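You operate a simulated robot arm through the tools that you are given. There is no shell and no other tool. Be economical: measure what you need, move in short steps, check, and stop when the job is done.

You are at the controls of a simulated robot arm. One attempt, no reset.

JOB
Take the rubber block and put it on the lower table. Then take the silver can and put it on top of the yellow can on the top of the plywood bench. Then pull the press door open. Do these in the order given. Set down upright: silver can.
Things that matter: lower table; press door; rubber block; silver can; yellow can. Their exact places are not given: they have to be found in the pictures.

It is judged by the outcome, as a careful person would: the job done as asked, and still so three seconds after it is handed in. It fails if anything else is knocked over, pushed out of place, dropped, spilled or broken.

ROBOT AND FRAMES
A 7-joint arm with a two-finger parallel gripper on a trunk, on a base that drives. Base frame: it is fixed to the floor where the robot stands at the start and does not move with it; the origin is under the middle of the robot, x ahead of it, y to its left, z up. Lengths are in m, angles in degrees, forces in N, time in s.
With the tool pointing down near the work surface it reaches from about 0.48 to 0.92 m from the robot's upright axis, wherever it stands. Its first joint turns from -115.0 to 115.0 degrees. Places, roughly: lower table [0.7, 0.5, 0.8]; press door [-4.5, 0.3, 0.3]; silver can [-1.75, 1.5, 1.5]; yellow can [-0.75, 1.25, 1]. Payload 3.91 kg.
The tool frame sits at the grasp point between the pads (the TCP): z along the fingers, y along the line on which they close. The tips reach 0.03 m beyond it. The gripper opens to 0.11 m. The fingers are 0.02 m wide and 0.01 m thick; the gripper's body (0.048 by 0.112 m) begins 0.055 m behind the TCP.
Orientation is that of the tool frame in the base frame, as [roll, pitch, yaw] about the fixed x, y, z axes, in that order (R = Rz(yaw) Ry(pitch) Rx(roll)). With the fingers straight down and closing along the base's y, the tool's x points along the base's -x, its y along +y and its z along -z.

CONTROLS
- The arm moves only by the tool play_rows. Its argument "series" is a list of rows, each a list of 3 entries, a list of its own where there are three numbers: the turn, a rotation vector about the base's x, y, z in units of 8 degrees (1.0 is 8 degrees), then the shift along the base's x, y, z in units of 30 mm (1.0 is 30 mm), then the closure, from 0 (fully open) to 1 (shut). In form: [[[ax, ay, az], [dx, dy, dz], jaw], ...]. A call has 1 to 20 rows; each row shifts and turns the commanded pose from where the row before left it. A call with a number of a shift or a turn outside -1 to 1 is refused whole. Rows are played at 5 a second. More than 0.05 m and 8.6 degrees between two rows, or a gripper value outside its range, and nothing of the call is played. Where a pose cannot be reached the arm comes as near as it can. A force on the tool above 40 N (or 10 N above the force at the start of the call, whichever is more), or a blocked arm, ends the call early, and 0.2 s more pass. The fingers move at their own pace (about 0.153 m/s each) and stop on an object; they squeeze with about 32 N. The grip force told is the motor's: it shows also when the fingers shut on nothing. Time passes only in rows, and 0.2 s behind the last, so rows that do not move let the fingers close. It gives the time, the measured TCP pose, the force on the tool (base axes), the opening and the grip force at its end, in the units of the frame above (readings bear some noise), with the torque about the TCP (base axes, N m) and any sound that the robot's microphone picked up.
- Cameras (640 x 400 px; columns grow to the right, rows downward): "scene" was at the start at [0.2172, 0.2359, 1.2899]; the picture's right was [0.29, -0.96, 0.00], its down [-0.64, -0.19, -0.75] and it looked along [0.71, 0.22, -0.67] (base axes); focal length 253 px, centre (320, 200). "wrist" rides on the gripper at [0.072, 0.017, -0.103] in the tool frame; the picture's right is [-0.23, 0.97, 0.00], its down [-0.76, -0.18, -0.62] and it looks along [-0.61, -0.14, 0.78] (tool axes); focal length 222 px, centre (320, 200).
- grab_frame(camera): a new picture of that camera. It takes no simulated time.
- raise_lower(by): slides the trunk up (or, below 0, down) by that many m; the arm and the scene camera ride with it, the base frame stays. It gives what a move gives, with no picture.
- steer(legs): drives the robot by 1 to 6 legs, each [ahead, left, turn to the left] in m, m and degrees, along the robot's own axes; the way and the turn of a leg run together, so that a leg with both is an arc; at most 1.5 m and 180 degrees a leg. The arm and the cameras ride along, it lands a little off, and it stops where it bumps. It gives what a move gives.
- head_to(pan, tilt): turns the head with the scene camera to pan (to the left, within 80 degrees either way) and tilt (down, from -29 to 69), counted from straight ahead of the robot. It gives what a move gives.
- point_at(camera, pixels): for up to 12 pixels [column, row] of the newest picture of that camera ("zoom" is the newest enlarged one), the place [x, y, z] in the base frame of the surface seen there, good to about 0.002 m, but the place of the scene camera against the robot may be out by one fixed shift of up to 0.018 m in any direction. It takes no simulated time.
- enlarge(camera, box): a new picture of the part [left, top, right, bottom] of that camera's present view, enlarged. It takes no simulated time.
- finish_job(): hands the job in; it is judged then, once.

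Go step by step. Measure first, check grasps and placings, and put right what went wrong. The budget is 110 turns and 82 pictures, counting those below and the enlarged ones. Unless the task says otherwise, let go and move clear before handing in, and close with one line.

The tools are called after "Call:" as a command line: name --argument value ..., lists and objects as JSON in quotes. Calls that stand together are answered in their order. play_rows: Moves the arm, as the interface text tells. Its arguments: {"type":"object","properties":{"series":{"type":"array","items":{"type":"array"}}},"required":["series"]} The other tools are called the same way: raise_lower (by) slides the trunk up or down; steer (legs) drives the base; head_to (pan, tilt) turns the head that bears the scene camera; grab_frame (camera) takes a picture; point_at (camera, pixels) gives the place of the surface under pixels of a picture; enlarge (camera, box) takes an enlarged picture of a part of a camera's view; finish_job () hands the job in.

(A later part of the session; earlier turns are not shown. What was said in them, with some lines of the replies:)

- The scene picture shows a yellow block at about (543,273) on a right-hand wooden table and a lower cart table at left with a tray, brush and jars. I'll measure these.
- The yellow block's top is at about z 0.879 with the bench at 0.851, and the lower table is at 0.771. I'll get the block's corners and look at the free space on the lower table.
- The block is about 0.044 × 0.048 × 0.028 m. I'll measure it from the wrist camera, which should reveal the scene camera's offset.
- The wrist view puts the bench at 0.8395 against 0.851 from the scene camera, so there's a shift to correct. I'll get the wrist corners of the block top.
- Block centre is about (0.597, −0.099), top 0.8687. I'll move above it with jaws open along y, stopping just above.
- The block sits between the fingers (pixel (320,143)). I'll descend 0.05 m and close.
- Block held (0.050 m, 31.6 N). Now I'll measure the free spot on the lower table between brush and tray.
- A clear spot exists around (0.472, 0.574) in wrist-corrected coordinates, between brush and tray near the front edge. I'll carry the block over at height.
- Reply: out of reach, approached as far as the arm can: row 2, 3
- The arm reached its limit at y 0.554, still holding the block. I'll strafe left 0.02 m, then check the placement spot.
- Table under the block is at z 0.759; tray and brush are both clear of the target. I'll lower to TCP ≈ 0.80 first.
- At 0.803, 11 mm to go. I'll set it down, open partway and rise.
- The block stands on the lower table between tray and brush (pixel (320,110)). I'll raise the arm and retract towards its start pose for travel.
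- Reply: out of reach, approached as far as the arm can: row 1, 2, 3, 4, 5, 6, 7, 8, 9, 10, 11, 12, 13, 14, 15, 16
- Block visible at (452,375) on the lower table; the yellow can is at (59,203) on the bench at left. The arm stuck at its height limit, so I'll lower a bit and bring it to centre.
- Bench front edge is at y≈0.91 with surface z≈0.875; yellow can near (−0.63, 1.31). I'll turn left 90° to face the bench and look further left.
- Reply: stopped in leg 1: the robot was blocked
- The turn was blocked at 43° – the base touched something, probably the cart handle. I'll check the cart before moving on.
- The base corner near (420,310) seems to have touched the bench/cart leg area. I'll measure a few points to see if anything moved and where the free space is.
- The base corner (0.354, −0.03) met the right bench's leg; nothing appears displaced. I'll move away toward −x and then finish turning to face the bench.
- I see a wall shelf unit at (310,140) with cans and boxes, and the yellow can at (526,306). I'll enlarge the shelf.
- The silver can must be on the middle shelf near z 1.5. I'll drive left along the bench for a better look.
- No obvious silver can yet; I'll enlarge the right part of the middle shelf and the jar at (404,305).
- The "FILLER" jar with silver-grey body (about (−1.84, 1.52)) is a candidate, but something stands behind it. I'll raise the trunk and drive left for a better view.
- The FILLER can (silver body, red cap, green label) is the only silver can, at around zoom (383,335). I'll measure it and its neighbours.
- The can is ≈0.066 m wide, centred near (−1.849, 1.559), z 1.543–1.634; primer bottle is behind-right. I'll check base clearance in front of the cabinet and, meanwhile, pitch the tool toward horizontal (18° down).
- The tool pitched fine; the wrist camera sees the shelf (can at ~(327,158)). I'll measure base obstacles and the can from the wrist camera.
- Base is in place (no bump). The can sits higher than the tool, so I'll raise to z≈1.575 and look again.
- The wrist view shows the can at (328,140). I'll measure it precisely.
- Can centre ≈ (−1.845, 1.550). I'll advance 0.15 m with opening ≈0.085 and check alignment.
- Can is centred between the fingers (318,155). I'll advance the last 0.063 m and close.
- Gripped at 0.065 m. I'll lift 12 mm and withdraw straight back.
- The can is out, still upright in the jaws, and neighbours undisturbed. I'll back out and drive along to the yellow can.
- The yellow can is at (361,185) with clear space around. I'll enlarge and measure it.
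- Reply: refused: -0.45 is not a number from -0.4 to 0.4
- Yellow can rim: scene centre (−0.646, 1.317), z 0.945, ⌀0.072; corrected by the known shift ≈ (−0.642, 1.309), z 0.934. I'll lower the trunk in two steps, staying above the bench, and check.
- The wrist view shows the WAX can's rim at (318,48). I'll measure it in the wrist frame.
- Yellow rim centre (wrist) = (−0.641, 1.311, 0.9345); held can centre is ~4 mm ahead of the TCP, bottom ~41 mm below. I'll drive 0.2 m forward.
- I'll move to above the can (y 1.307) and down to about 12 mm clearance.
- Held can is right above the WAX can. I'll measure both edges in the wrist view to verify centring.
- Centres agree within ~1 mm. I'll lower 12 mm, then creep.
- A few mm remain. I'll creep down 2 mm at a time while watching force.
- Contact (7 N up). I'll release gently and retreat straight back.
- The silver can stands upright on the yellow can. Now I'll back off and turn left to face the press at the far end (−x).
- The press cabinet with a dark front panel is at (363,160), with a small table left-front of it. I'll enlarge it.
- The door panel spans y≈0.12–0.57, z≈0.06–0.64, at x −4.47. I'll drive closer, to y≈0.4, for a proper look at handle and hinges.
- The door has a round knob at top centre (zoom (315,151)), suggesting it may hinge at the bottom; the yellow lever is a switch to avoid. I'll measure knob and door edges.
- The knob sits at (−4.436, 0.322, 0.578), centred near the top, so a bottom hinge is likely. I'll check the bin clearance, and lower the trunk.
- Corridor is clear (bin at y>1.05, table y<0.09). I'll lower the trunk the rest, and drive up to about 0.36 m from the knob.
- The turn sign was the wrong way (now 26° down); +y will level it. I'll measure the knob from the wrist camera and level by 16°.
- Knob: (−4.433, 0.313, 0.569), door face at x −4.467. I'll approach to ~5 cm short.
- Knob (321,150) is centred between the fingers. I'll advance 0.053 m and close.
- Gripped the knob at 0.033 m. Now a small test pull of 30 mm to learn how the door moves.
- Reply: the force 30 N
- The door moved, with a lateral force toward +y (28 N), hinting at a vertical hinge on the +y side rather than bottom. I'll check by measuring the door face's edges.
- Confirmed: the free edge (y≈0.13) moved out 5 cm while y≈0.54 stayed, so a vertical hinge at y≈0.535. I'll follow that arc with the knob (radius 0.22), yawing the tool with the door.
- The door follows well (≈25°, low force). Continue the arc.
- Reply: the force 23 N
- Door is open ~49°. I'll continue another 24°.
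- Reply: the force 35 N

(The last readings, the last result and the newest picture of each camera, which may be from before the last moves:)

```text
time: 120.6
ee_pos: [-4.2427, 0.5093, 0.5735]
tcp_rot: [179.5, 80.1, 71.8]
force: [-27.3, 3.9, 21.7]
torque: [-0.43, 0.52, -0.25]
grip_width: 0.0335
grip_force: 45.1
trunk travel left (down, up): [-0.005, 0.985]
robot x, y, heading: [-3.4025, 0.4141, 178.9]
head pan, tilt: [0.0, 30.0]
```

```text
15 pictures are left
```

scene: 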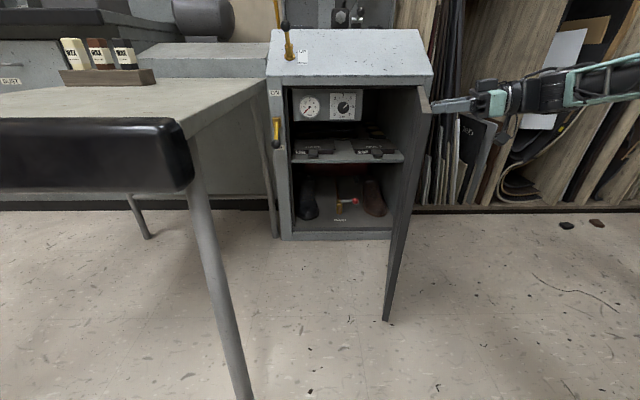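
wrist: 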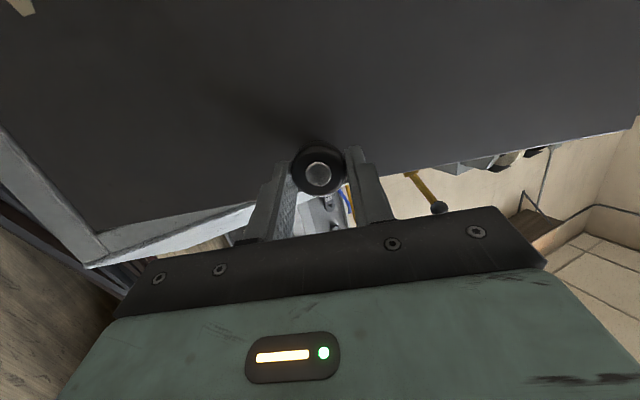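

Door is ~73° open. Two more small steps with a slight inward correction (knob pulls −x), then release.

Call:
play_rows --series '[[[0, 0, 0.7], [-0.15, 0.72, -0.05], 1], [[0, 0, 0.7], [-0.15, 0.72, -0.05], 1], [[0, 0, 0], [0, 0, 0], 1], [[0, 0, 0], [0, 0, 0], 0.4], [[0, 0, 0], [0, 0, 0], 0.2], [[0, 0, 0], [0, 0, 0], 0.2]]'

Call:
grab_frame --camera "wrist"

Call:
grab_frame --camera "scene"

```text
time: 121.1
ee_pos: [-4.2423, 0.5291, 0.5726]
tcp_rot: [178.0, 80.5, 78.5]
force: [6.2, 0.6, 6.4]
torque: [-0.58, -0.02, -0.15]
grip_width: 0.0339
grip_force: 45.0
trunk travel left (down, up): [-0.005, 0.985]
robot x, y, heading: [-3.4029, 0.4152, 179.1]
head pan, tilt: [0.0, 30.0]
stopped in row 2: the force on the tool passed its limit at 53 N (the readings are from after the stop); the commanded pose is now the measured one
```

```text
14 pictures are left
```

wrist: 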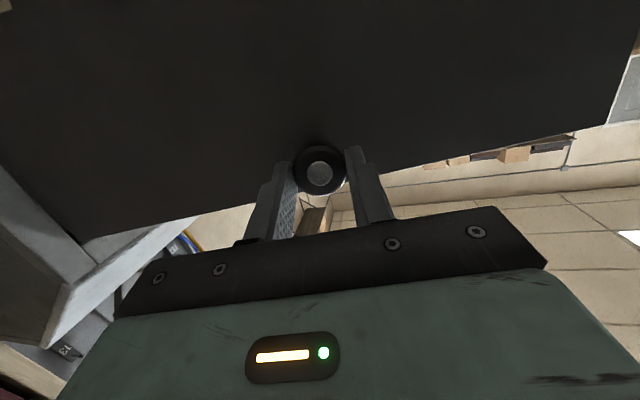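

```text
13 pictures are left
```

scene: 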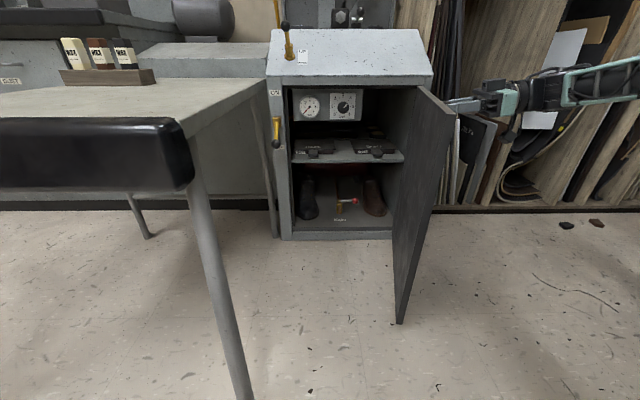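

Door is open ~80°, possibly at its stop. Release and back the fingers off along the knob axis (+y).

Call:
play_rows --series '[[[0, 0, 0], [0, 0, 0], 0.5], [[0, 0, 0], [0, 0, 0], 0.3], [[0, 0, 0], [0, 0, 0], 0.3], [[0, 0, 0], [0.1, 0.5, 0.08], 0.3], [[0, 0, 0], [0.15, 0.8, 0.1], 0.3], [[0, 0, 0], [0.15, 0.8, 0.1], 0.3], [[0, 0, 0], [0.15, 0.8, 0.1], 0.3], [[0, 0, 0], [0, 0, 0], 0.3]]'

Call:
grab_frame --camera "scene"

```text
time: 122.9
ee_pos: [-4.2258, 0.6166, 0.5816]
tcp_rot: [177.7, 80.2, 78.0]
force: [0.8, 0.1, 0.3]
torque: [0.01, 0.0, 0.01]
grip_width: 0.0769
grip_force: 0.1
trunk travel left (down, up): [-0.005, 0.985]
robot x, y, heading: [-3.4052, 0.4152, 179.1]
head pan, tilt: [0.0, 30.0]
```

```text
12 pictures are left
```

scene: 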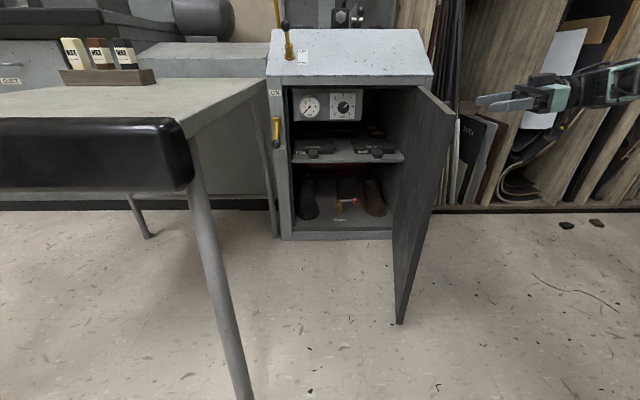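

The door stays open (~80°) with the fingers clear of the knob; the block and the can stack were both confirmed in earlier pictures. Handing in.

Call:
finish_job

```text
The job is handed in.
```

All three steps are done and handed in: the rubber block is on the lower table, the silver can stands upright on the yellow can on the bench, and the press door is open about 80°. While I was turning, the base bumped the right-hand bench's leg once; nothing I could see moved.
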